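You operate a simulated robot arm through the tools that you are given. There is no shell and no other tool. Be economical: measure what you need, move in short steps, check, and stop when the job is done.

Carry out the task below with a simulated two-armed robot. There is one attempt and no reset: what you move stays moved.

TASK
Fetch the white ring from the kiln shelf and set it in the black tray. Pick up the white roller from the top of the unload bench with one hand, pass it to the other hand and put it on the shelf of the unload bench. Fetch the yellow cup and set it on the store shelf five. Fetch the red funnel and set it on the blue sign on the top of the unload bench. Fetch the black tin and set it in the blue sagger on the packing bench. Take the teal block and put it in the green tote on the black rack. Put the blue sponge on the deck of the green trolley away on the top of the care bench. The order is free. Set down upright: yellow cup.

The check looks at the end state, three seconds after you hand in, the way a careful person would. Anything else that was tipped, shoved, dropped, spilled or broken makes it a failure.

THE ROBOT
Two 7-joint arms with two-finger parallel grippers on one trunk, on a base that drives. Base frame: it is fixed to the floor where the robot stands at the start and does not move with it; the origin is under the middle of the robot, x ahead of it, y to its left, z up. Lengths are in m, angles in rad, forces in N, time in s.
The left shoulder is at the start at [0.11, 0.169, 1.511], the right one opposite. With the tool pointing down near the work surface each hand reaches from about 0.26 to 0.68 m from the robot's upright axis, wherever it stands, measured 20 degrees to its own side. Places, roughly: black tin (8x8x9 cm) [-3.1, -6.2, 0.9]; black tray (20x20x5 cm) [-2.5, 0.3, 0.8]; blue sagger (25x20x6 cm) [-2, -2.9, 0.9]; blue sign [-4.25, -2.75, 0.75]; blue sponge (10x6x4 cm) [-1.5, -6.1, 0.8]; green tote (22x16x16 cm) [10.3, 9, 1]; red funnel (12x9x10 cm) [-2.6, -6.2, 1.3]; shelf of the unload bench [-4.4, -2.1, 0.2]; store shelf five [-2.2, -6.2, 1.6]; teal block (5x5x3 cm) [8.2, 8.8, 0.8]; top of the care bench [6.6, 9, 0.9]; white ring (5x6x2 cm) [0.5, 0.1, 0.9]; white roller (4x4x10 cm) [-4.1, -3.7, 0.9]; yellow cup (7x7x8 cm) [-3.2, -6.2, 0.9]. Payload 1.57 kg a hand.
The TCP of each hand is the grasp point between the finger pads, 0.03 m short of the fingertips. In the tool frame z runs along the fingers and y along their closing line. The gripper opens to 0.08 m. The fingers are 0.017 m wide and 0.012 m thick; the gripper's body (0.04 by 0.082 m) begins 0.08 m behind the TCP.
Orientation is that of the tool frame in the base frame, as a unit quaternion [x, y, z, w]. With the fingers straight down and closing along the base's y, the tool's x points along the base's -x, its y along +y and its z along -z.

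THE INTERFACE
- The arms move only by the tool servo_tool. It takes "left_moves", "right_moves" or both (then of equal length, played together; a hand with none holds still); each is a list of rows, each a list of 7 numbers: the finger opening in m, from 0 to 0.08, then the shift along the base's x, y, z in units of 500 mm (1.0 is 500 mm), then the turn, a rotation vector about the base's x, y, z in units of 90 degrees (1.0 is 90 degrees). In form: [[claw, dx, dy, dz, wx, wy, wz], ...]. A call has 1 to 8 rows; each row is the pose to reach, as a shift and turn from the pose commanded when the call began. A call with a number of a shift or a turn outside -1 to 1 is refused whole. Rows are played at 5 a second. More than 0.05 m and 0.15 rad between two rows, or a gripper value outside its range, and nothing of the call is played. Where a pose cannot be reached the arm comes as near as it can. A force on the tool above 40 N (or 10 N above the force at the start of the call, whichever is more), or a blocked arm, ends the call early, and 0.2 s more pass. Each finger travels about 0.072 m/s and halts on what it meets, pressing with about 41 N; the grip force reading is that of the motor and also rises with nothing between the fingers. The clock runs only during rows and for 0.2 s after the last one: add rows that repeat a pose to give the fingers time. The reply holds the time, the measured pose of the TCP, the force on the tool along the base axes, the opening and the grip force, in the units named above and with some noise, with the torque about the TCP (base axes, N m) and any sound that the robot's microphone picked up, and new pictures: "views" is both (left out), scene, wrist or none (wrist: the cameras of the hands that moved).
- Cameras (640 x 400 px; columns grow to the right, rows downward): "scene" is now at [0.1434, 0.0318, 1.6841]; the picture's right is [0.43, -0.90, -0.00], its down [-0.75, -0.36, -0.56] and it looks along [0.50, 0.24, -0.83] (base axes); focal length 291 px, centre (320, 200). "left" rides on the left gripper at [0.072, 0.007, -0.122] in its tool frame; the picture's right is [-0.09, 1.00, 0.00], its down [-0.84, -0.08, -0.54] and it looks along [-0.54, -0.05, 0.84] (tool axes); focal length 238 px, centre (320, 200). "right" rides on the right gripper at [0.072, -0.007, -0.122] in its tool frame; the picture's right is [0.09, 1.00, 0.00], its down [-0.84, 0.08, -0.54] and it looks along [-0.54, 0.05, 0.84] (tool axes); focal length 238 px, centre (320, 200). There is no depth. A picture from a camera that has moved, and an enlarged one, comes with that camera's place and axes in the base frame and with its lens.
- lift_body(by): slides the trunk up (or, below 0, down) by that many m; the arms and the scene camera ride with it, the base frame stays. It gives what a move gives, with no picture.
- drive_base(legs): drives the robot by 1 to 6 legs, each [ahead, left, turn to the left] in m, m and rad, along the robot's own axes; the way and the turn of a leg run together, so that a leg with both is an arc; at most 1.5 m and 3.142 rad a leg. The arms and the cameras ride along, it lands a little off, and it stops where it bumps. It gives what a move gives, and a new picture of the scene camera.
- turn_head(pan, tilt): turns the head with the scene camera to pan (to the left, within 1.501 rad either way) and tilt (down, from -0.506 to 1.204), counted from straight ahead of the robot. It gives what a move gives, and a new picture of the scene camera.
- enlarge(camera, box): a new picture of the part [left, top, right, bottom] of that camera's present view, enlarged. The clock stands still meanwhile.
- finish_job(): hands the job in; it is judged then, once.

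Work in short steps. Places have to be worked out from the pictures, the camera data and where the tool is seen: move nearer, look again, correct. Check each grasp and each placing, and mend what went wrong. You have 217 turns and 260 pictures in all, those below and enlarged ones among them. Open the grippers and draw the arms clear of the work before you hand the job in, unless the task says otherwise.

The tools are called after ">>>" by a JSON object that holds its "fn" and its "kwargs". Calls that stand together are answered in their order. servo_tool: Moves the arms, as the interface text tells. Its arguments: {"type":"object","properties":{"left_moves":{"type":"array","items":{"type":"array","items":{"type":"number"}}},"right_moves":{"type":"array","items":{"type":"array","items":{"type":"number"}}},"views":{"type":"string","enum":["both","scene","wrist","none"]}},"required":[]} The other tools are called the same way: lift_body (by) slides the trunk up or down; drive_base (legs) drives the base; turn_head (pan, tilt) turns the head that bears the scene camera; enlarge (camera, box) takes an enlarged picture of a part of a camera's view; finish_job () hands the job in.

At the start:

```text
t: 0.0
left_tcp_pos: [0.5726, 0.4495, 1.1602]
left_ee_rot: [0.0, 1.0, 0.001, 0.001]
left_wrist_force: [0.5, 0.1, 0.5]
left_ft_torque: [-0.01, 0.0, 0.01]
left_grip_width: 0.0803
left_grasp_force: 0.1
right_tcp_pos: [0.6372, -0.1033, 1.1607]
right_ee_rot: [0.001, 1.0, 0.0, -0.001]
right_wrist_force: [-0.1, -0.9, 0.4]
right_ft_torque: [0.0, -0.01, 0.0]
right_grip_width: 0.0802
right_grasp_force: 0.0
trunk travel left (down, up): [-0.825, 0.065]
robot x, y, heading: [-0.0022, -0.0005, -0.001]
head pan, tilt: [0.447, 0.976]
```

scene: 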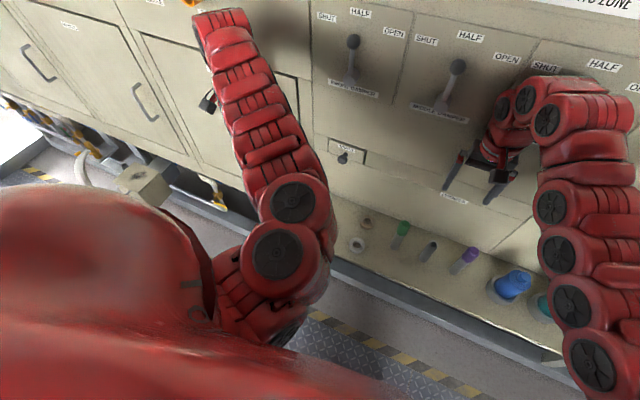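
right: 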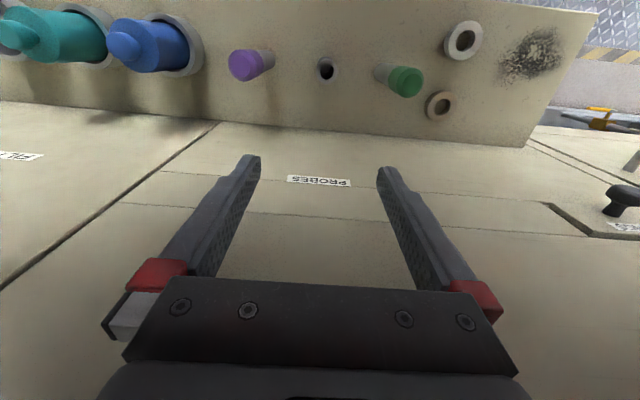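
left: 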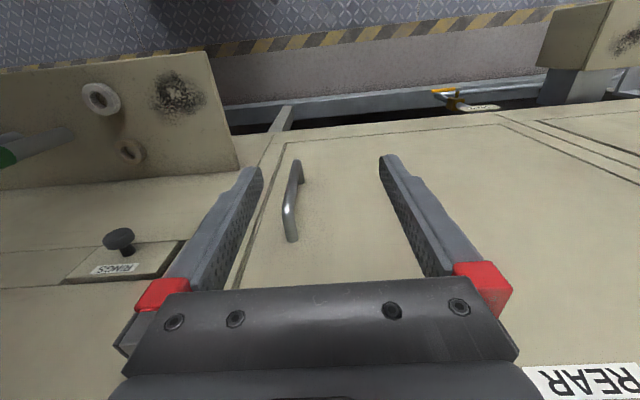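

I start by looking closer at the kiln shelf where the white ring should be.

>>> {"fn": "enlarge", "kwargs": {"camera": "scene", "box": [310, 130, 560, 330]}}

>>> {"fn": "enlarge", "kwargs": {"camera": "right", "box": [300, 0, 640, 212]}}

```text
2.00 times, centred on (435, 230) of scene
camera zoom: at [0.1434, 0.0318, 1.6841], right [0.43, -0.9, 0.0], down [-0.75, -0.36, -0.56], along [0.5, 0.24, -0.83], focal length 582 px, centre (90, 140)
```

zoom: 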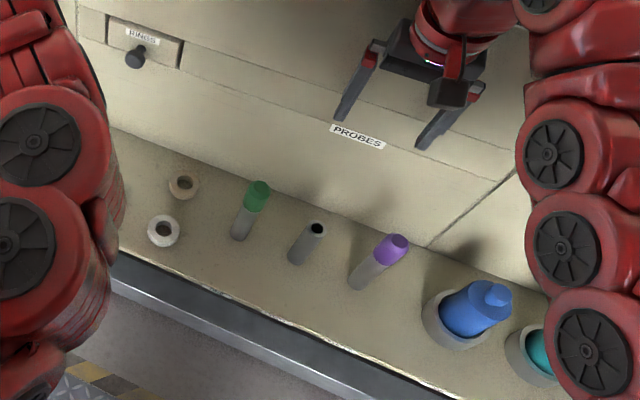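

```text
1.88 times, centred on (470, 106) of right
camera zoom: at [0.5661, -0.1095, 1.2835], right [-0.09, 1.0, 0.0], down [0.84, 0.08, 0.54], along [0.54, 0.05, -0.84], focal length 449 px, centre (38, 377)
```

zoom: 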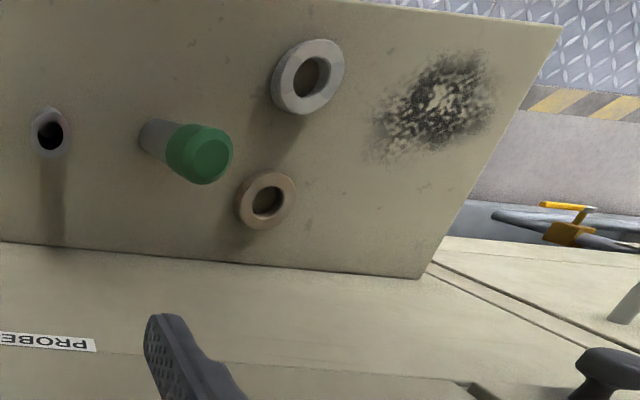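

The white ring is near [0.54, 0.096, 0.86], in front of the tan ring. I bring the left hand above it.

>>> {"fn": "servo_tool", "kwargs": {"left_moves": [[0.08, 0, -0.09, 0, 0, 0, 0], [0.08, -0.01, -0.18, 0, 0, 0, 0], [0.08, -0.02, -0.27, 0, 0, 0, 0], [0.08, -0.03, -0.36, 0, 0, 0, 0], [0.08, -0.04, -0.45, 0, 0, 0, 0], [0.08, -0.05, -0.54, -0.04, 0, 0, 0], [0.08, -0.06, -0.62, -0.1, 0, 0, 0], [0.08, -0.065, -0.707, -0.14, 0, 0, 0]], "views": "wrist"}}

```text
refused: row 7 steps farther than a row can; nothing moved
```

Row 7 stepped slightly too far, so I use smaller steps.

>>> {"fn": "servo_tool", "kwargs": {"left_moves": [[0.08, 0, -0.09, 0, 0, 0, 0], [0.08, -0.01, -0.18, 0, 0, 0, 0], [0.08, -0.02, -0.27, 0, 0, 0, 0], [0.08, -0.03, -0.36, 0, 0, 0, 0], [0.08, -0.04, -0.45, 0, 0, 0, 0], [0.08, -0.05, -0.54, -0.04, 0, 0, 0], [0.08, -0.06, -0.62, -0.08, 0, 0, 0], [0.08, -0.065, -0.707, -0.12, 0, 0, 0]], "views": "wrist"}}

```text
t: 1.9
left_tcp_pos: [0.6249, 0.2019, 1.1589]
left_ee_rot: [-0.061, 0.998, 0.006, 0.015]
left_wrist_force: [0.0, -0.9, -0.6]
left_ft_torque: [0.01, 0.03, 0.0]
left_grip_width: 0.0801
left_grasp_force: 0.1
left hand out of reach, approached as far as the arm can: row 1, 2, 3, 4, 5, 6, 7, 8
right_tcp_pos: [0.6338, -0.014, 1.1743]
right_ee_rot: [-0.056, 0.998, 0.001, 0.002]
right_wrist_force: [20.4, -33.3, -3.7]
right_ft_torque: [4.93, 3.16, -1.2]
right_grip_width: 0.0801
right_grasp_force: 0.1
trunk travel left (down, up): [-0.825, 0.065]
robot x, y, heading: [0.0165, 0.0278, 0.121]
head pan, tilt: [0.447, 0.976]
stopped in row 8 (right hand): the force on the tool passed its limit at 212 N (the readings are from after the stop); the commanded pose is now the measured one
camera left: at [0.55, 0.1984, 1.2777], right [-0.03, 1.0, 0.01], down [0.83, 0.02, 0.56], along [0.56, 0.03, -0.83], focal length 238 px, centre (320, 200)
```

left: 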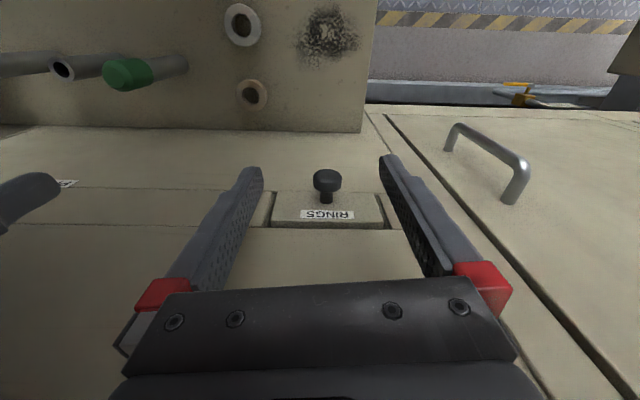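

The base was turned by a contact on the right hand. I look at the scene before doing anything.

>>> {"fn": "turn_head", "kwargs": {"pan": 0.0, "tilt": 0.8}}

>>> {"fn": "enlarge", "kwargs": {"camera": "right", "box": [0, 0, 640, 400]}}

```text
t: 2.8
left_tcp_pos: [0.6234, 0.1975, 1.1575]
left_ee_rot: [-0.056, 0.998, 0.001, 0.012]
left_wrist_force: [0.0, 0.0, 0.5]
left_ft_torque: [0.02, 0.03, 0.0]
left_grip_width: 0.0802
left_grasp_force: 0.0
right_tcp_pos: [0.6335, -0.0119, 1.1781]
right_ee_rot: [-0.058, 0.998, -0.001, 0.005]
right_wrist_force: [22.6, -46.9, -0.9]
right_ft_torque: [6.81, 3.48, -1.53]
right_grip_width: 0.0801
right_grasp_force: 0.0
trunk travel left (down, up): [-0.825, 0.065]
robot x, y, heading: [0.0216, 0.0211, 0.106]
head pan, tilt: [0.0, 0.799]
camera scene: at [0.1379, 0.0433, 1.7012], right [0.11, -0.99, 0.0], down [-0.69, -0.08, -0.72], along [0.71, 0.07, -0.7], focal length 291 px, centre (320, 200)
```

scene: 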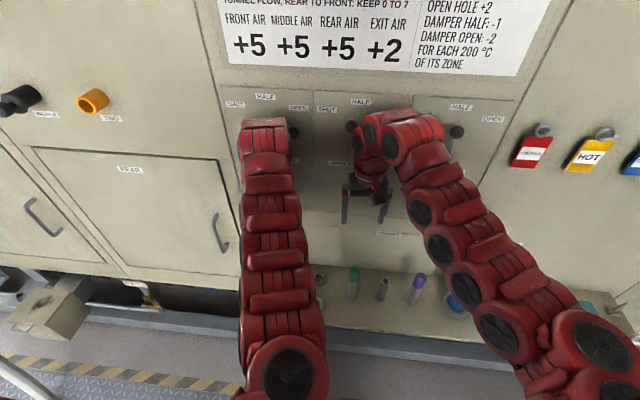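

```text
1.00 times, centred on (320, 200) of right (not enlarged: the box is as wide or as high as the picture)
camera zoom: at [0.5617, -0.0264, 1.3008], right [-0.21, 0.98, -0.01], down [0.82, 0.17, 0.55], along [0.54, 0.11, -0.83], focal length 238 px, centre (320, 200)
```

zoom: 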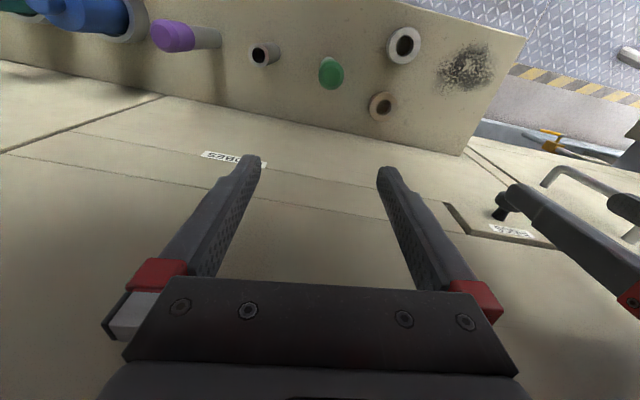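

>>> {"fn": "enlarge", "kwargs": {"camera": "scene", "box": [220, 80, 500, 255]}}

```text
2.29 times, centred on (360, 168) of scene
camera zoom: at [0.1379, 0.0433, 1.7012], right [0.11, -0.99, 0.0], down [-0.69, -0.08, -0.72], along [0.71, 0.07, -0.7], focal length 666 px, centre (229, 274)
```

zoom: 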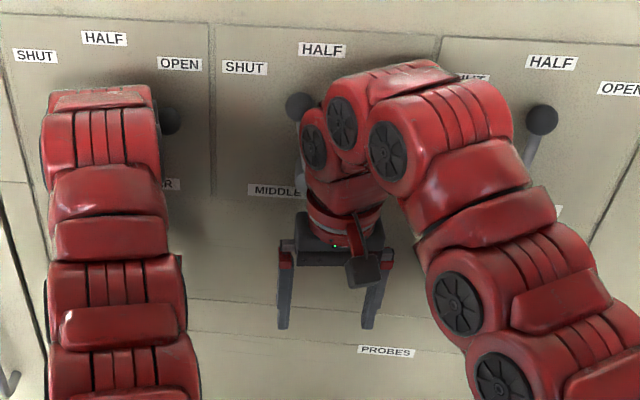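

The right wrist presses on the middle damper lever's knob from its right. I move the right hand to its right and back out to relieve it.

>>> {"fn": "servo_tool", "kwargs": {"right_moves": [[0.08, 0, -0.04, 0, 0, 0, 0], [0.08, -0.02, -0.08, 0, 0, 0, 0], [0.08, -0.08, -0.1, 0, 0, 0, 0], [0.08, -0.16, -0.1, 0, 0, 0, 0], [0.08, -0.24, -0.1, 0, 0, 0, 0]], "views": "scene"}}

```text
t: 4.0
left_tcp_pos: [0.6244, 0.196, 1.1587]
left_ee_rot: [-0.053, 0.998, 0.0, 0.012]
left_wrist_force: [-0.3, 0.3, -0.4]
left_ft_torque: [-0.03, -0.01, 0.02]
left_grip_width: 0.0799
left_grasp_force: 0.0
right_tcp_pos: [0.6302, -0.0117, 1.1804]
right_ee_rot: [-0.058, 0.998, -0.003, 0.004]
right_wrist_force: [7.7, -51.9, 0.5]
right_ft_torque: [7.57, 1.16, -1.42]
right_grip_width: 0.0798
right_grasp_force: 0.0
right hand out of reach, approached as far as the arm can: row 1, 2, 3, 4, 5
trunk travel left (down, up): [-0.825, 0.065]
robot x, y, heading: [0.0182, 0.021, 0.108]
head pan, tilt: [0.0, 0.799]
camera scene: at [0.1375, 0.0441, 1.7013], right [0.11, -0.99, 0.01], down [-0.69, -0.08, -0.72], along [0.71, 0.07, -0.7], focal length 291 px, centre (320, 200)
```

scene: 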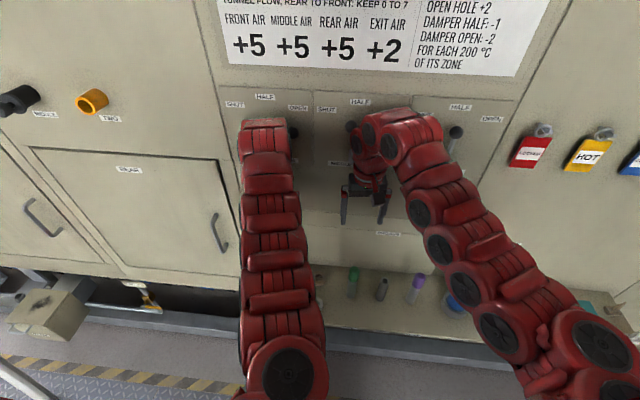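

The left arm is likely leaning on the front damper's knob (on its right), which turned the base. I move the left hand back to its left in small steps.

>>> {"fn": "servo_tool", "kwargs": {"left_moves": [[0.08, 0, 0.06, 0, 0, 0, 0], [0.08, 0, 0.12, 0, 0, 0, 0], [0.08, 0, 0.18, 0, 0, 0, 0], [0.08, 0, 0.24, 0, 0, 0, 0]], "views": "scene"}}

```text
t: 5.2
left_tcp_pos: [0.6263, 0.2321, 1.1613]
left_ee_rot: [-0.021, 1.0, 0.008, 0.012]
left_wrist_force: [-0.2, 0.9, -0.1]
left_ft_torque: [0.01, 0.01, 0.0]
left_grip_width: 0.0798
left_grasp_force: 0.1
right_tcp_pos: [0.6182, -0.0891, 1.1775]
right_ee_rot: [-0.032, 0.999, 0.007, 0.005]
right_wrist_force: [-0.2, -1.2, 0.4]
right_ft_torque: [0.09, -0.02, 0.01]
right_grip_width: 0.0798
right_grasp_force: 0.0
trunk travel left (down, up): [-0.825, 0.065]
robot x, y, heading: [0.0128, -0.0114, 0.045]
head pan, tilt: [0.0, 0.799]
stopped in row 4 (left hand): the arm was blocked; the commanded pose is now the measured one
camera scene: at [0.1112, -0.0156, 1.7046], right [0.05, -1.0, -0.01], down [-0.69, -0.03, -0.72], along [0.72, 0.04, -0.69], focal length 291 px, centre (320, 200)
```

scene: 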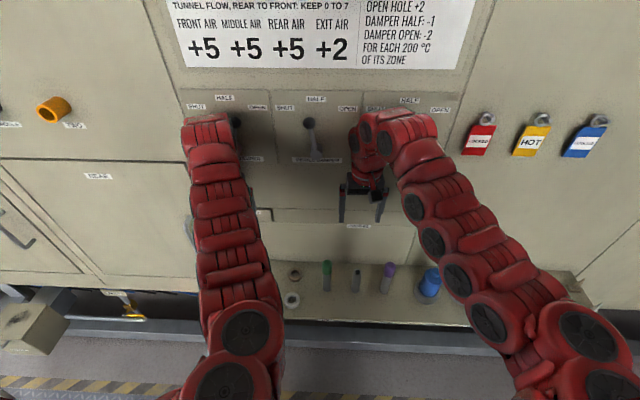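

>>> {"fn": "enlarge", "kwargs": {"camera": "scene", "box": [170, 80, 450, 255]}}

```text
2.29 times, centred on (310, 168) of scene
camera zoom: at [0.1112, -0.0156, 1.7046], right [0.05, -1.0, -0.01], down [-0.69, -0.03, -0.72], along [0.72, 0.04, -0.69], focal length 666 px, centre (343, 274)
```

zoom: 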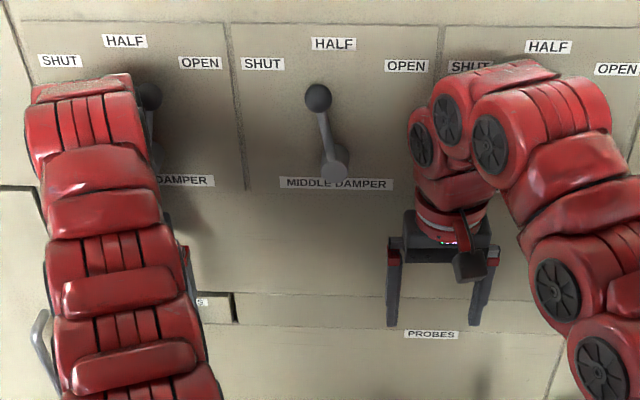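

The middle knob is free. I back the base straight away from the panel so that the arms clear the levers.

>>> {"fn": "drive_base", "kwargs": {"legs": [[-0.2, 0, 0]]}}

```text
t: 6.7
left_tcp_pos: [0.4745, 0.223, 1.1356]
left_ee_rot: [-0.014, 1.0, 0.002, -0.007]
left_wrist_force: [0.1, -0.2, 0.1]
left_ft_torque: [-0.04, 0.0, 0.01]
left_grip_width: 0.0803
left_grasp_force: 0.1
right_tcp_pos: [0.4641, -0.0974, 1.1578]
right_ee_rot: [-0.026, 1.0, 0.001, -0.012]
right_wrist_force: [0.2, 0.6, 0.3]
right_ft_torque: [0.0, -0.01, 0.0]
right_grip_width: 0.0802
right_grasp_force: 0.2
trunk travel left (down, up): [-0.825, 0.065]
robot x, y, heading: [-0.1786, -0.0178, 0.033]
head pan, tilt: [0.0, 0.799]
camera scene: at [-0.0141, -0.0108, 1.6973], right [0.03, -1.0, 0.0], down [-0.72, -0.03, -0.7], along [0.7, 0.02, -0.72], focal length 291 px, centre (320, 200)
```

scene: 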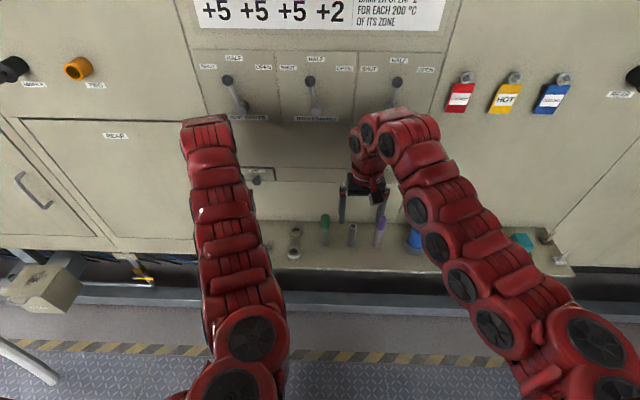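

>>> {"fn": "enlarge", "kwargs": {"camera": "scene", "box": [180, 30, 460, 205]}}

```text
2.29 times, centred on (320, 118) of scene
camera zoom: at [-0.0141, -0.0108, 1.6973], right [0.03, -1.0, 0.0], down [-0.72, -0.03, -0.7], along [0.7, 0.02, -0.72], focal length 666 px, centre (320, 389)
```

zoom: 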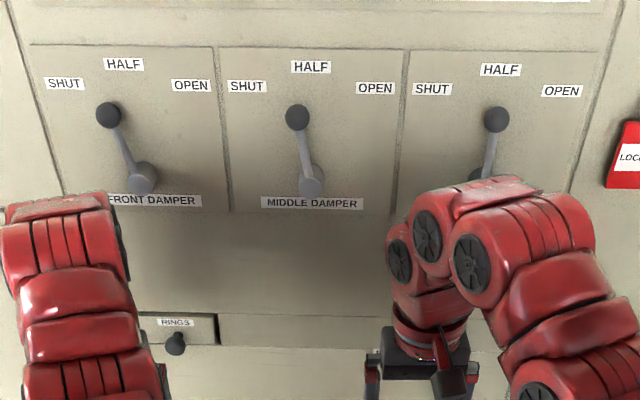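

The front and middle levers look tilted about 2 cm and 1 cm toward SHUT. I want to set them back by straddling each knob with the open fingers and closing at the neutral place, so I raise the trunk and left hand and tuck the right.

>>> {"fn": "lift_body", "kwargs": {"by": 0.06}}

>>> {"fn": "servo_tool", "kwargs": {"left_moves": [[0.08, -0.02, 0, 0.08, 0, 0, 0], [0.08, -0.04, 0, 0.16, 0, 0, 0], [0.08, -0.04, 0, 0.24, 0, 0, 0], [0.08, -0.04, 0, 0.32, 0, 0, 0], [0.08, -0.04, 0, 0.4, 0, 0, 0], [0.08, -0.04, 0, 0.48, 0, 0, 0], [0.08, -0.04, 0, 0.56, 0, 0, 0]], "right_moves": [[0.08, -0.03, -0.05, 0, 0, 0, 0], [0.08, -0.06, -0.1, 0, 0, 0, 0], [0.08, -0.09, -0.15, 0, 0, 0, 0], [0.08, -0.12, -0.2, 0, 0, 0, 0], [0.08, -0.15, -0.25, 0, 0, 0, 0], [0.08, -0.18, -0.3, 0, 0, 0, 0], [0.08, -0.21, -0.35, 0, 0, 0, 0]]}}

```text
t: 7.7
left_tcp_pos: [0.4746, 0.2201, 1.1959]
left_ee_rot: [-0.014, 1.0, 0.004, -0.006]
left_wrist_force: [-0.2, -0.7, -0.1]
left_ft_torque: [-0.01, 0.04, 0.01]
left_grip_width: 0.0801
left_grasp_force: 0.0
right_tcp_pos: [0.463, -0.0983, 1.2191]
right_ee_rot: [-0.026, 1.0, 0.002, -0.012]
right_wrist_force: [1.0, 1.2, 0.1]
right_ft_torque: [0.02, -0.04, 0.01]
right_grip_width: 0.08
right_grasp_force: 0.0
trunk travel left (down, up): [-0.885, 0.005]
robot x, y, heading: [-0.1774, -0.0197, 0.034]
head pan, tilt: [0.0, 0.799]
```

```text
t: 9.3
left_tcp_pos: [0.5025, 0.231, 1.3359]
left_ee_rot: [-0.015, 1.0, 0.003, -0.005]
left_wrist_force: [-0.2, 0.0, 0.2]
left_ft_torque: [-0.01, -0.03, 0.02]
left_grip_width: 0.0799
left_grasp_force: 0.0
left hand out of reach, approached as far as the arm can: row 4, 5, 6, 7
right_tcp_pos: [0.4692, -0.2247, 1.2285]
right_ee_rot: [-0.029, 1.0, 0.005, -0.008]
right_wrist_force: [-0.1, 0.0, 0.0]
right_ft_torque: [0.02, -0.02, 0.0]
right_grip_width: 0.0797
right_grasp_force: 0.1
right hand out of reach, approached as far as the arm can: row 1, 2, 3, 4, 5, 6, 7
trunk travel left (down, up): [-0.885, 0.005]
robot x, y, heading: [-0.1765, -0.0185, 0.032]
head pan, tilt: [0.0, 0.799]
camera scene: at [-0.0158, -0.0152, 1.7575], right [0.03, -1.0, 0.0], down [-0.72, -0.02, -0.7], along [0.7, 0.02, -0.72], focal length 291 px, centre (320, 200)
camera right: at [0.3993, -0.2363, 1.3529], right [-0.15, 0.99, 0.01], down [0.84, 0.12, 0.53], along [0.52, 0.09, -0.85], focal length 238 px, centre (320, 200)
camera left: at [0.4334, 0.2349, 1.4573], right [0.06, 1.0, 0.0], down [0.85, -0.06, 0.53], along [0.53, -0.03, -0.85], focal length 238 px, centre (320, 200)
```

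scene: 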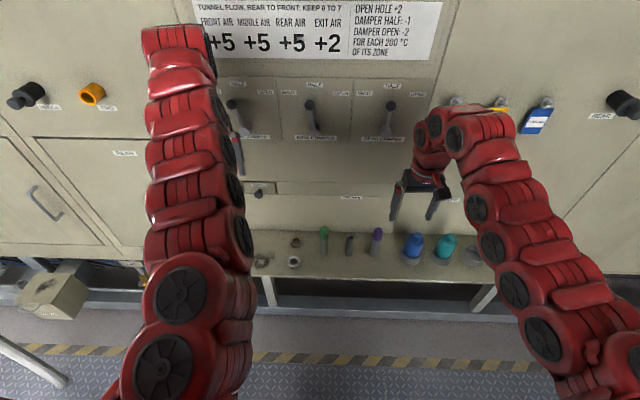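
right: 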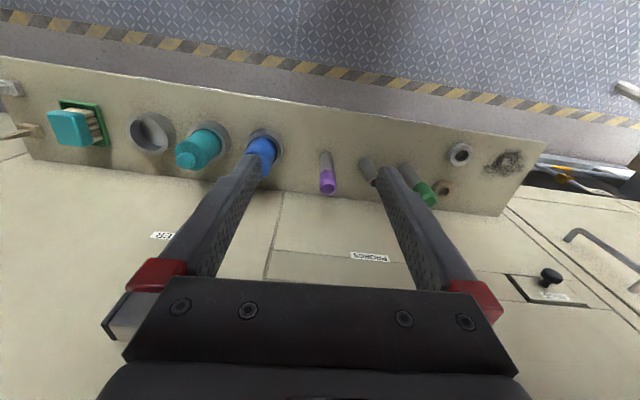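
left: 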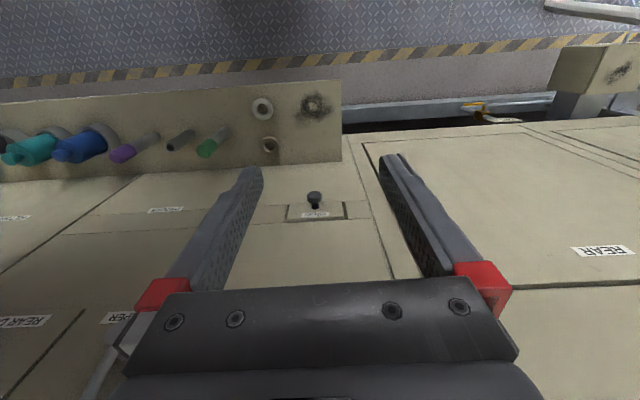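

The arm cannot retract when held high, so I will use a forward-pointing tool for the knobs. First I back off a little more, then rotate the left tool to point ahead.

>>> {"fn": "drive_base", "kwargs": {"legs": [[-0.2, 0, -0.033]]}}

>>> {"fn": "servo_tool", "kwargs": {"left_moves": [[0.08, 0.04, 0, 0.02, 0, -0.09, 0], [0.08, 0.08, 0, 0.04, 0, -0.18, 0], [0.08, 0.12, 0, 0.06, 0, -0.27, 0], [0.08, 0.16, 0, 0.08, 0, -0.36, 0], [0.08, 0.2, 0, 0.1, 0, -0.45, 0], [0.08, 0.24, 0, 0.12, 0, -0.54, 0], [0.08, 0.28, 0, 0.14, 0, -0.63, 0], [0.08, 0.32, 0, 0.16, 0, -0.72, 0]], "views": "none"}}

```text
t: 10.9
left_tcp_pos: [0.3126, 0.2058, 1.3325]
left_ee_rot: [0.002, 1.0, 0.002, -0.007]
left_wrist_force: [-0.8, -0.9, -1.1]
left_ft_torque: [0.02, -0.01, -0.03]
left_grip_width: 0.0799
left_grasp_force: 0.1
right_tcp_pos: [0.2634, -0.2469, 1.2282]
right_ee_rot: [-0.014, 1.0, 0.005, -0.009]
right_wrist_force: [-0.1, -1.0, -0.6]
right_ft_torque: [-0.01, -0.01, 0.0]
right_grip_width: 0.0799
right_grasp_force: 0.0
trunk travel left (down, up): [-0.885, 0.005]
robot x, y, heading: [-0.3743, -0.022, -0.001]
head pan, tilt: [0.0, 0.799]
camera scene: at [-0.2121, -0.0215, 1.7571], right [0.0, -1.0, 0.0], down [-0.72, 0.0, -0.7], along [0.7, 0.0, -0.72], focal length 291 px, centre (320, 200)
```

scene: 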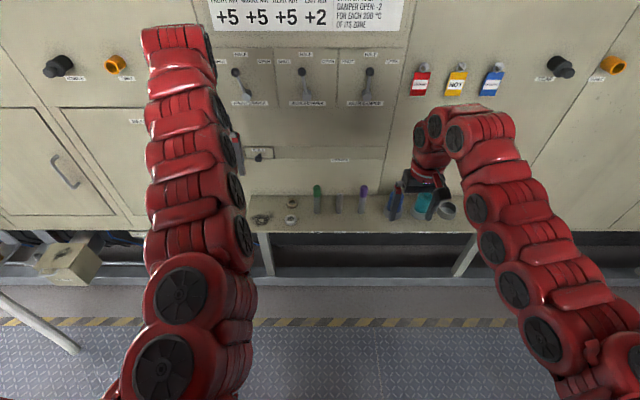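

```text
t: 12.7
left_tcp_pos: [0.4705, 0.2059, 1.4148]
left_ee_rot: [0.001, 0.847, 0.002, 0.531]
left_wrist_force: [0.3, 0.0, -1.2]
left_ft_torque: [0.02, 0.03, 0.0]
left_grip_width: 0.0802
left_grasp_force: 0.1
right_tcp_pos: [0.261, -0.2466, 1.2306]
right_ee_rot: [-0.014, 1.0, 0.004, -0.008]
right_wrist_force: [0.2, 1.0, 0.3]
right_ft_torque: [0.0, 0.01, 0.0]
right_grip_width: 0.08
right_grasp_force: 0.2
trunk travel left (down, up): [-0.885, 0.005]
robot x, y, heading: [-0.3755, -0.0245, 0.002]
head pan, tilt: [0.0, 0.799]
```

The rotation works. I complete it and look with the wrist camera and an enlarged scene view of the levers.

>>> {"fn": "servo_tool", "kwargs": {"left_moves": [[0.08, 0, 0, 0.01, 0, -0.09, 0], [0.08, 0, 0, 0.02, 0, -0.18, 0], [0.08, 0, 0, 0.02, 0, -0.28, 0]], "views": "wrist"}}

>>> {"fn": "enlarge", "kwargs": {"camera": "scene", "box": [210, 40, 410, 165]}}

```text
refused: row 3 steps farther than a row can; nothing moved
```

```text
3.20 times, centred on (310, 102) of scene
camera zoom: at [-0.2152, -0.0213, 1.7575], right [0.0, -1.0, 0.0], down [-0.72, 0.0, -0.7], along [0.7, 0.0, -0.72], focal length 932 px, centre (352, 512)
```

zoom: 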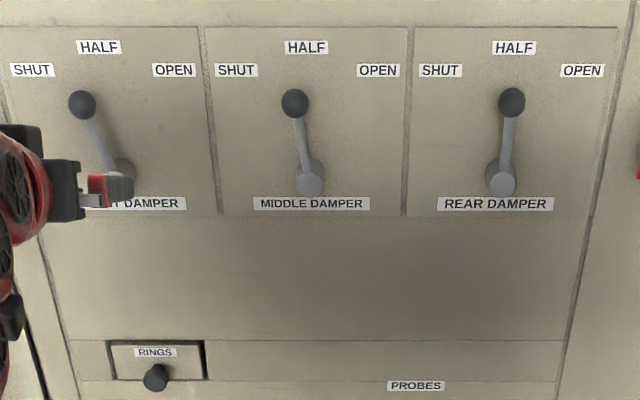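

Levers 1 and 2 are off neutral by about 21 mm and 10 mm (neutral y ≈ 0.199 and 0.019), lever 3 is untouched. I finish the rotation and look with the wrist camera.

>>> {"fn": "servo_tool", "kwargs": {"left_moves": [[0.08, 0, 0, 0.005, 0, -0.09, 0], [0.08, 0, 0, 0.01, 0, -0.18, 0], [0.08, 0, -0.01, 0.01, 0, -0.27, 0], [0.08, 0, -0.014, 0.01, 0, -0.285, 0]], "views": "wrist"}}

```text
t: 13.7
left_tcp_pos: [0.4702, 0.2005, 1.4186]
left_ee_rot: [-0.001, 0.708, 0.002, 0.707]
left_wrist_force: [-0.7, -0.2, 0.2]
left_ft_torque: [0.01, -0.01, -0.01]
left_grip_width: 0.08
left_grasp_force: 0.0
right_tcp_pos: [0.2602, -0.2461, 1.2299]
right_ee_rot: [-0.014, 1.0, 0.004, -0.009]
right_wrist_force: [-0.6, -0.1, 0.5]
right_ft_torque: [0.01, -0.01, 0.01]
right_grip_width: 0.0802
right_grasp_force: 0.1
trunk travel left (down, up): [-0.885, 0.005]
robot x, y, heading: [-0.3784, -0.0222, 0.005]
head pan, tilt: [0.0, 0.799]
camera left: at [0.3492, 0.2065, 1.348], right [0.0, 1.0, 0.09], down [-0.54, -0.08, 0.84], along [0.84, -0.05, 0.54], focal length 238 px, centre (320, 200)
```

left: 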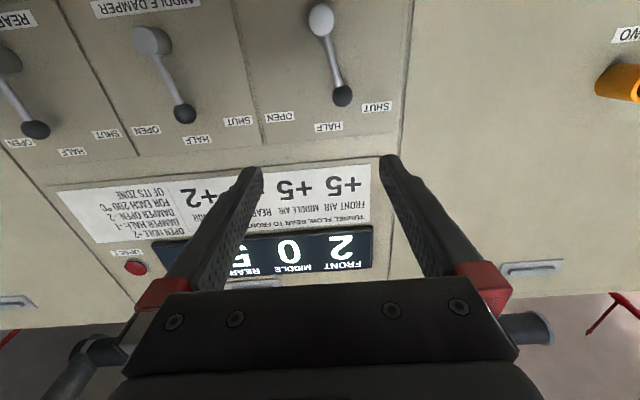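

Knob 1 is at [0.660, 0.229, 1.400], and its neutral y is about 0.207. I drive 0.1 m ahead so that it comes within arm reach.

>>> {"fn": "drive_base", "kwargs": {"legs": [[0.1, 0, 0]]}}

```text
t: 14.9
left_tcp_pos: [0.5676, 0.2001, 1.4202]
left_ee_rot: [-0.001, 0.708, 0.004, 0.706]
left_wrist_force: [-0.3, 0.4, 0.0]
left_ft_torque: [-0.01, -0.01, 0.02]
left_grip_width: 0.0799
left_grasp_force: 0.0
right_tcp_pos: [0.3578, -0.2455, 1.2301]
right_ee_rot: [-0.014, 1.0, 0.005, -0.007]
right_wrist_force: [0.3, 0.1, 0.6]
right_ft_torque: [0.01, -0.03, 0.02]
right_grip_width: 0.0798
right_grasp_force: 0.1
trunk travel left (down, up): [-0.885, 0.005]
robot x, y, heading: [-0.2786, -0.0176, 0.008]
head pan, tilt: [0.0, 0.799]
camera scene: at [-0.1197, -0.0215, 1.7578], right [0.0, -1.0, 0.0], down [-0.72, 0.0, -0.7], along [0.7, 0.0, -0.72], focal length 291 px, centre (320, 200)
```

scene: 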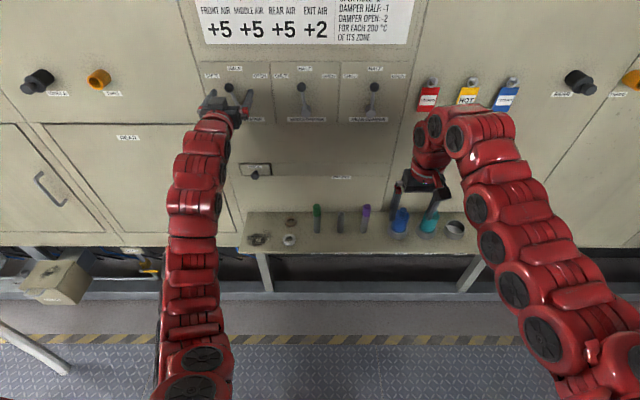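

I move to straddle knob 1, slightly left of it, with a view to check.

>>> {"fn": "servo_tool", "kwargs": {"left_moves": [[0.08, 0.0, 0.044, -0.03, 0, 0, 0], [0.08, 0.05, 0.044, -0.034, 0, 0, 0], [0.08, 0.1, 0.044, -0.034, 0, 0, 0], [0.08, 0.15, 0.044, -0.034, 0, 0, 0], [0.08, 0.15, 0.044, -0.034, 0, 0, 0]], "views": "both"}}

>>> {"fn": "enlarge", "kwargs": {"camera": "scene", "box": [190, 50, 390, 175]}}

```text
t: 16.1
left_tcp_pos: [0.6443, 0.222, 1.4008]
left_ee_rot: [-0.001, 0.708, 0.003, 0.706]
left_wrist_force: [-0.9, 0.4, 0.1]
left_ft_torque: [-0.01, -0.01, 0.0]
left_grip_width: 0.0801
left_grasp_force: 0.0
right_tcp_pos: [0.3592, -0.2464, 1.23]
right_ee_rot: [-0.014, 1.0, 0.004, -0.008]
right_wrist_force: [0.2, -0.6, -0.5]
right_ft_torque: [0.0, 0.0, -0.02]
right_grip_width: 0.0799
right_grasp_force: 0.1
trunk travel left (down, up): [-0.885, 0.005]
robot x, y, heading: [-0.2769, -0.0225, -0.004]
head pan, tilt: [0.0, 0.799]
camera scene: at [-0.1176, -0.0219, 1.7576], right [0.0, -1.0, 0.0], down [-0.72, 0.0, -0.7], along [0.7, 0.0, -0.72], focal length 291 px, centre (320, 200)
camera left: at [0.5232, 0.2298, 1.3306], right [-0.01, 1.0, 0.1], down [-0.54, -0.08, 0.84], along [0.84, -0.05, 0.54], focal length 238 px, centre (320, 200)
```

scene: 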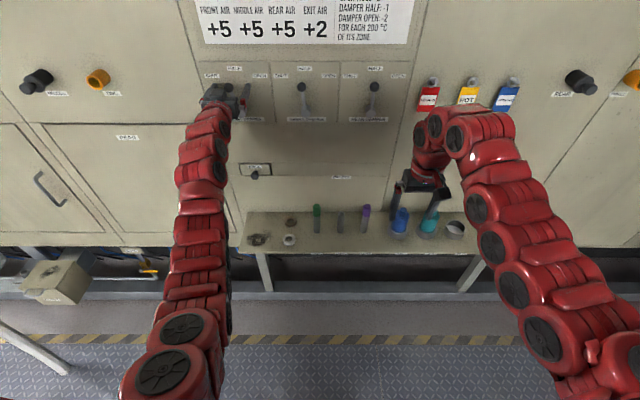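
left: 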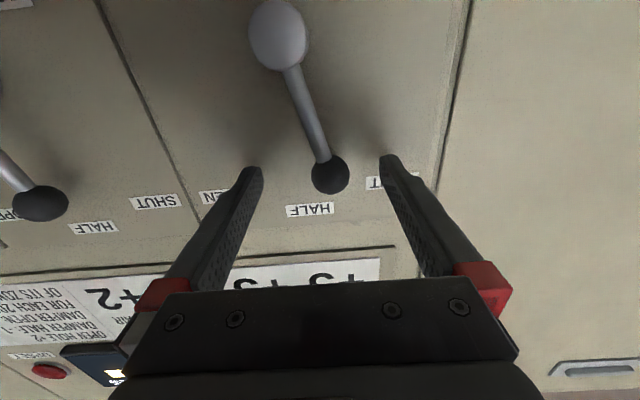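

```text
3.20 times, centred on (290, 112) of scene
camera zoom: at [-0.1176, -0.0219, 1.7576], right [0.0, -1.0, 0.0], down [-0.72, 0.0, -0.7], along [0.7, 0.0, -0.72], focal length 932 px, centre (416, 480)
```

zoom: 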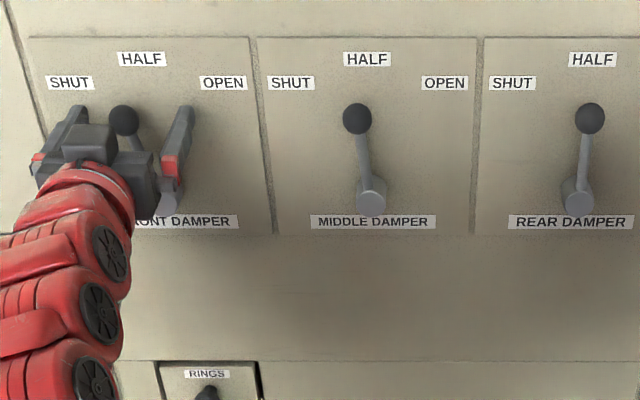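

The knob sits between the fingertips. I shift to neutral y ≈ 0.2105 and close gently to centre it.

>>> {"fn": "servo_tool", "kwargs": {"left_moves": [[0.08, 0.01, -0.012, 0, 0, 0, 0], [0.07, 0.01, -0.023, 0, 0, 0, 0], [0.055, 0.01, -0.023, 0, 0, 0, 0], [0.04, 0.01, -0.023, 0, 0, 0, 0], [0.03, 0.01, -0.023, 0, 0, 0, 0], [0.028, 0.01, -0.023, 0, 0, 0, 0]], "views": "wrist"}}

```text
t: 17.5
left_tcp_pos: [0.6496, 0.2116, 1.4027]
left_ee_rot: [0.0, 0.708, 0.003, 0.706]
left_wrist_force: [-0.3, -0.4, -0.2]
left_ft_torque: [-0.02, -0.01, 0.01]
left_grip_width: 0.028
left_grasp_force: 0.1
right_tcp_pos: [0.3599, -0.2456, 1.2295]
right_ee_rot: [-0.015, 1.0, 0.004, -0.007]
right_wrist_force: [0.6, 0.2, 0.5]
right_ft_torque: [0.01, -0.01, 0.01]
right_grip_width: 0.0801
right_grasp_force: 0.0
trunk travel left (down, up): [-0.885, 0.005]
robot x, y, heading: [-0.2793, -0.0242, 0.002]
head pan, tilt: [0.0, 0.799]
camera left: at [0.5277, 0.2184, 1.3304], right [-0.01, 1.0, 0.1], down [-0.54, -0.08, 0.84], along [0.84, -0.05, 0.54], focal length 238 px, centre (320, 200)
```

left: 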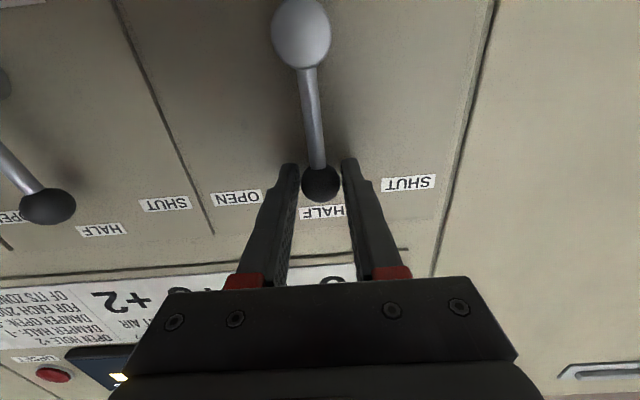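

Knob 1 is now at HALF. I open, back out, and move toward the middle lever.

>>> {"fn": "servo_tool", "kwargs": {"left_moves": [[0.04, 0, 0, 0, 0, 0, 0], [0.06, 0, 0, 0, 0, 0, 0], [0.08, -0.02, 0, 0, 0, 0, 0], [0.08, -0.1, 0, 0, 0, 0, 0], [0.08, -0.19, 0, 0, 0, 0, 0], [0.08, -0.2, -0.09, 0, 0, 0, 0], [0.08, -0.2, -0.18, 0, 0, 0, 0], [0.08, -0.2, -0.27, 0, 0, 0, 0]], "views": "none"}}

>>> {"fn": "servo_tool", "kwargs": {"left_moves": [[0.08, 0, -0.04, 0, 0, 0, 0], [0.08, 0, -0.08, 0, 0, 0, 0], [0.08, 0, -0.108, 0, 0, 0, 0], [0.08, 0, -0.108, 0, 0, 0, 0]], "views": "scene"}}

>>> {"fn": "enlarge", "kwargs": {"camera": "scene", "box": [190, 50, 390, 175]}}

```text
t: 19.3
left_tcp_pos: [0.5478, 0.0755, 1.4019]
left_ee_rot: [-0.001, 0.709, 0.005, 0.706]
left_wrist_force: [1.1, 0.0, -0.5]
left_ft_torque: [0.05, -0.02, 0.02]
left_grip_width: 0.0801
left_grasp_force: 0.0
right_tcp_pos: [0.3603, -0.2467, 1.2296]
right_ee_rot: [-0.013, 1.0, 0.005, -0.007]
right_wrist_force: [0.9, -0.5, -0.5]
right_ft_torque: [0.03, 0.0, -0.04]
right_grip_width: 0.0801
right_grasp_force: 0.1
trunk travel left (down, up): [-0.885, 0.005]
robot x, y, heading: [-0.2745, -0.0254, 0.005]
head pan, tilt: [0.0, 0.799]
```

```text
t: 20.3
left_tcp_pos: [0.5474, 0.0224, 1.4044]
left_ee_rot: [0.0, 0.709, 0.003, 0.705]
left_wrist_force: [-0.3, 0.0, 0.4]
left_ft_torque: [0.01, 0.01, 0.01]
left_grip_width: 0.0798
left_grasp_force: 0.0
right_tcp_pos: [0.3596, -0.2451, 1.2303]
right_ee_rot: [-0.014, 1.0, 0.004, -0.008]
right_wrist_force: [0.1, -0.3, 0.1]
right_ft_torque: [-0.03, 0.02, 0.0]
right_grip_width: 0.0801
right_grasp_force: 0.2
trunk travel left (down, up): [-0.885, 0.005]
robot x, y, heading: [-0.2806, -0.0235, 0.003]
head pan, tilt: [0.0, 0.799]
camera scene: at [-0.1174, -0.0214, 1.7575], right [0.0, -1.0, 0.0], down [-0.72, 0.0, -0.7], along [0.7, 0.0, -0.72], focal length 291 px, centre (320, 200)
```

scene: 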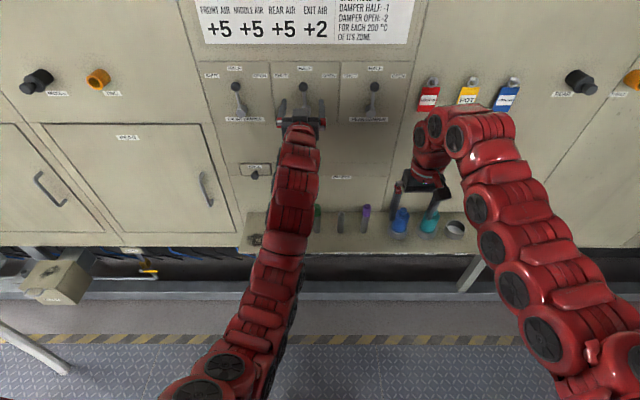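

```text
3.20 times, centred on (290, 112) of scene
camera zoom: at [-0.1174, -0.0214, 1.7575], right [0.0, -1.0, 0.0], down [-0.72, 0.0, -0.7], along [0.7, 0.0, -0.72], focal length 932 px, centre (416, 480)
```

zoom: 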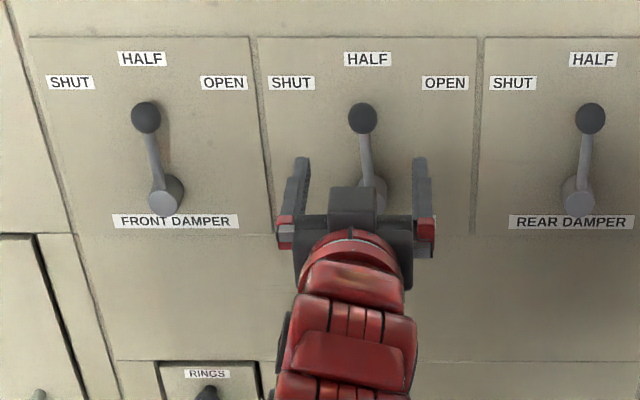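

Lever 1 is vertical again. I do the same for the middle lever: advance, close to 0.028, open, back out.

>>> {"fn": "servo_tool", "kwargs": {"left_moves": [[0.08, 0.05, 0, 0, 0, 0, 0], [0.08, 0.12, 0, 0, 0, 0, 0], [0.08, 0.2, 0, 0, 0, 0, 0], [0.06, 0.205, 0, 0, 0, 0, 0], [0.045, 0.205, 0, 0, 0, 0, 0], [0.035, 0.205, 0, 0, 0, 0, 0], [0.028, 0.205, 0, 0, 0, 0, 0], [0.028, 0.205, 0, 0, 0, 0, 0]], "views": "none"}}

>>> {"fn": "servo_tool", "kwargs": {"left_moves": [[0.045, 0, 0, 0, 0, 0, 0], [0.06, 0, 0, 0, 0, 0, 0], [0.08, 0, 0, 0, 0, 0, 0], [0.08, -0.08, 0, 0, 0, 0, 0], [0.08, -0.16, 0, 0, 0, 0, 0], [0.08, -0.22, 0, 0, 0, 0, 0], [0.08, -0.22, 0.1, 0, 0, 0, 0], [0.08, -0.22, 0.2, 0, 0, 0, 0]], "views": "none"}}

>>> {"fn": "enlarge", "kwargs": {"camera": "scene", "box": [190, 50, 390, 175]}}

```text
t: 22.1
left_tcp_pos: [0.6515, 0.0212, 1.4021]
left_ee_rot: [-0.001, 0.708, 0.004, 0.706]
left_wrist_force: [-1.0, 0.3, 0.3]
left_ft_torque: [0.02, 0.01, -0.02]
left_grip_width: 0.0282
left_grasp_force: 0.0
right_tcp_pos: [0.3608, -0.2466, 1.2301]
right_ee_rot: [-0.014, 1.0, 0.004, -0.008]
right_wrist_force: [-0.1, 0.9, 0.3]
right_ft_torque: [0.02, -0.02, 0.01]
right_grip_width: 0.08
right_grasp_force: 0.1
trunk travel left (down, up): [-0.885, 0.005]
robot x, y, heading: [-0.2788, -0.0235, 0.005]
head pan, tilt: [0.0, 0.799]
```

```text
t: 23.9
left_tcp_pos: [0.5391, 0.124, 1.4007]
left_ee_rot: [-0.002, 0.708, 0.003, 0.706]
left_wrist_force: [-0.8, 0.0, -1.3]
left_ft_torque: [0.02, 0.01, -0.04]
left_grip_width: 0.08
left_grasp_force: 0.0
right_tcp_pos: [0.3606, -0.2445, 1.2292]
right_ee_rot: [-0.014, 1.0, 0.003, -0.008]
right_wrist_force: [0.2, 0.6, 0.4]
right_ft_torque: [-0.01, -0.02, 0.02]
right_grip_width: 0.08
right_grasp_force: 0.1
trunk travel left (down, up): [-0.885, 0.005]
robot x, y, heading: [-0.2802, -0.0229, 0.006]
head pan, tilt: [0.0, 0.799]
```

```text
3.20 times, centred on (290, 112) of scene
camera zoom: at [-0.1175, -0.0191, 1.7576], right [0.0, -1.0, 0.0], down [-0.72, 0.0, -0.7], along [0.7, 0.0, -0.72], focal length 932 px, centre (416, 480)
```

zoom: 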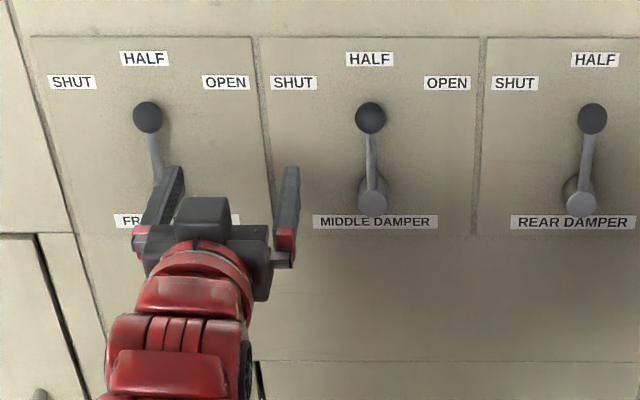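

Both levers are at HALF again. Now I retract the left hand low and tool-down, ready for the ring.

>>> {"fn": "servo_tool", "kwargs": {"left_moves": [[0.08, -0.06, 0, -0.03, 0, 0.09, 0], [0.08, -0.12, 0, -0.08, 0, 0.18, 0], [0.08, -0.17, 0, -0.14, 0, 0.27, 0], [0.08, -0.21, 0, -0.21, 0, 0.36, 0], [0.08, -0.25, 0, -0.28, 0, 0.45, 0], [0.08, -0.29, 0, -0.35, 0, 0.54, 0], [0.08, -0.33, 0, -0.42, 0, 0.63, 0], [0.08, -0.37, 0, -0.49, 0, 0.72, 0]], "views": "none"}}

>>> {"fn": "servo_tool", "kwargs": {"left_moves": [[0.08, -0.03, 0, -0.07, 0, 0.09, 0], [0.08, -0.06, 0, -0.14, 0, 0.18, 0], [0.08, -0.09, 0, -0.2, 0, 0.27, 0], [0.08, -0.09, 0, -0.2, 0, 0.285, 0]], "views": "both"}}

```text
t: 25.7
left_tcp_pos: [0.3563, 0.1196, 1.1591]
left_ee_rot: [0.001, 0.977, 0.003, 0.215]
left_wrist_force: [1.0, 1.1, 0.5]
left_ft_torque: [0.01, 0.03, 0.01]
left_grip_width: 0.08
left_grasp_force: 0.0
right_tcp_pos: [0.3606, -0.2453, 1.2298]
right_ee_rot: [-0.014, 1.0, 0.004, -0.008]
right_wrist_force: [0.4, -0.1, 0.8]
right_ft_torque: [-0.02, 0.0, -0.01]
right_grip_width: 0.0803
right_grasp_force: 0.0
trunk travel left (down, up): [-0.885, 0.005]
robot x, y, heading: [-0.2779, -0.0247, 0.002]
head pan, tilt: [0.0, 0.799]
```

```text
t: 26.7
left_tcp_pos: [0.3111, 0.1222, 1.0586]
left_ee_rot: [0.003, 1.0, 0.003, -0.007]
left_wrist_force: [-0.4, -0.1, 0.2]
left_ft_torque: [-0.01, 0.03, -0.02]
left_grip_width: 0.0802
left_grasp_force: 0.0
right_tcp_pos: [0.3607, -0.2462, 1.2296]
right_ee_rot: [-0.015, 1.0, 0.005, -0.008]
right_wrist_force: [-0.6, -0.1, -0.7]
right_ft_torque: [0.01, -0.01, 0.0]
right_grip_width: 0.0799
right_grasp_force: 0.0
trunk travel left (down, up): [-0.885, 0.005]
robot x, y, heading: [-0.2781, -0.0237, 0.002]
head pan, tilt: [0.0, 0.799]
camera scene: at [-0.1174, -0.0215, 1.7576], right [0.0, -1.0, 0.0], down [-0.72, 0.0, -0.7], along [0.7, 0.0, -0.72], focal length 291 px, centre (320, 200)
camera left: at [0.2416, 0.1286, 1.1819], right [0.1, 1.0, 0.0], down [0.84, -0.08, 0.53], along [0.53, -0.05, -0.85], focal length 238 px, centre (320, 200)
```

scene: 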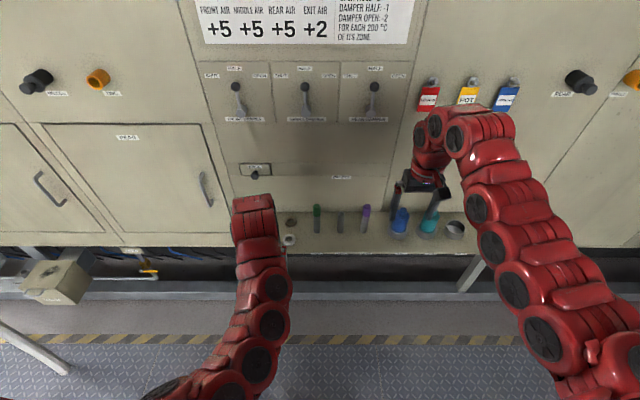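
left: 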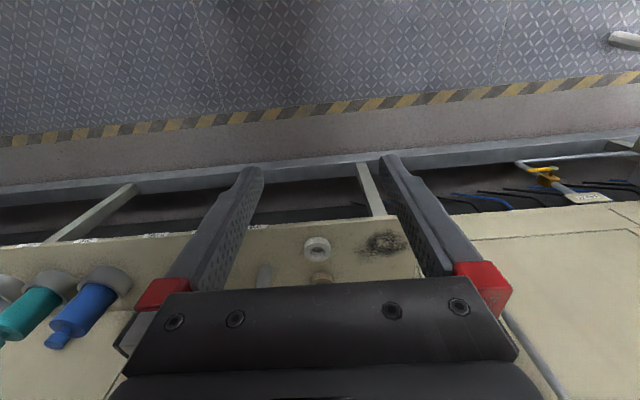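

Ring at [0.546, 0.096]. I tuck the right hand lower and nearer, then drive 0.2 m ahead.

>>> {"fn": "servo_tool", "kwargs": {"right_moves": [[0.08, -0.04, -0.02, -0.08, 0, 0, 0], [0.08, -0.08, -0.04, -0.16, 0, 0, 0], [0.08, -0.14, -0.06, -0.23, 0, 0, 0], [0.08, -0.2, -0.08, -0.3, 0, 0, 0], [0.08, -0.27, -0.1, -0.36, 0, 0, 0], [0.08, -0.34, -0.12, -0.42, 0, 0, 0]], "views": "none"}}

>>> {"fn": "drive_base", "kwargs": {"legs": [[0.2, 0, 0]]}}

```text
t: 28.1
left_tcp_pos: [0.3116, 0.1218, 1.0597]
left_ee_rot: [0.003, 1.0, 0.003, -0.006]
left_wrist_force: [-0.7, 0.4, 0.3]
left_ft_torque: [-0.02, 0.02, -0.02]
left_grip_width: 0.08
left_grasp_force: 0.2
right_tcp_pos: [0.3598, -0.2464, 1.2289]
right_ee_rot: [-0.014, 1.0, 0.005, -0.008]
right_wrist_force: [0.1, 0.1, 0.2]
right_ft_torque: [0.03, 0.0, 0.01]
right_grip_width: 0.0801
right_grasp_force: 0.1
right hand out of reach, approached as far as the arm can: row 1, 2, 3, 4, 5, 6
trunk travel left (down, up): [-0.885, 0.005]
robot x, y, heading: [-0.279, -0.0196, 0.002]
head pan, tilt: [0.0, 0.799]
```

```text
t: 29.7
left_tcp_pos: [0.5087, 0.1228, 1.0601]
left_ee_rot: [0.001, 1.0, 0.002, -0.006]
left_wrist_force: [0.0, -0.3, 0.2]
left_ft_torque: [-0.04, -0.03, -0.01]
left_grip_width: 0.08
left_grasp_force: 0.0
right_tcp_pos: [0.5576, -0.2442, 1.2316]
right_ee_rot: [-0.015, 1.0, 0.005, -0.007]
right_wrist_force: [-0.2, -0.6, 1.2]
right_ft_torque: [0.0, -0.01, 0.03]
right_grip_width: 0.0798
right_grasp_force: 0.1
trunk travel left (down, up): [-0.885, 0.005]
robot x, y, heading: [-0.0769, -0.022, 0.002]
head pan, tilt: [0.0, 0.799]
camera scene: at [0.0785, -0.0205, 1.7579], right [0.0, -1.0, 0.0], down [-0.72, 0.0, -0.7], along [0.7, 0.0, -0.72], focal length 291 px, centre (320, 200)
```

scene: 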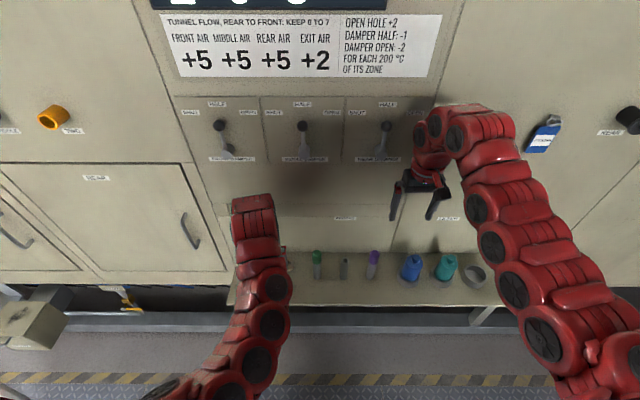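

The right arm stays out in front but is clear of the panel. I lower the left hand to above the ring and look.

>>> {"fn": "servo_tool", "kwargs": {"left_moves": [[0.08, 0.04, -0.03, -0.08, 0, 0, 0], [0.08, 0.075, -0.052, -0.16, 0, 0, 0], [0.08, 0.075, -0.052, -0.24, 0, 0, 0]], "views": "wrist"}}

```text
t: 30.5
left_tcp_pos: [0.5471, 0.0991, 0.9388]
left_ee_rot: [0.0, 1.0, 0.003, -0.007]
left_wrist_force: [-0.6, 0.1, 0.3]
left_ft_torque: [-0.01, 0.0, 0.02]
left_grip_width: 0.0802
left_grasp_force: 0.1
right_tcp_pos: [0.5607, -0.2439, 1.2289]
right_ee_rot: [-0.015, 1.0, 0.005, -0.008]
right_wrist_force: [-0.3, -0.2, 0.2]
right_ft_torque: [-0.01, 0.02, -0.01]
right_grip_width: 0.0802
right_grasp_force: 0.0
trunk travel left (down, up): [-0.885, 0.005]
robot x, y, heading: [-0.0789, -0.0212, 0.003]
head pan, tilt: [0.0, 0.799]
camera left: at [0.4783, 0.1049, 1.0615], right [0.09, 1.0, 0.0], down [0.84, -0.08, 0.53], along [0.53, -0.05, -0.85], focal length 238 px, centre (320, 200)
```

left: 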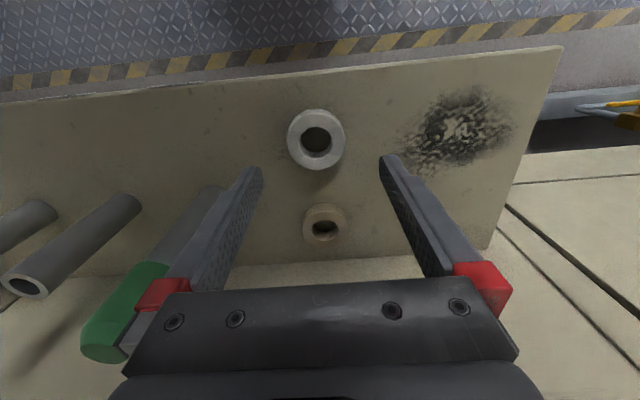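

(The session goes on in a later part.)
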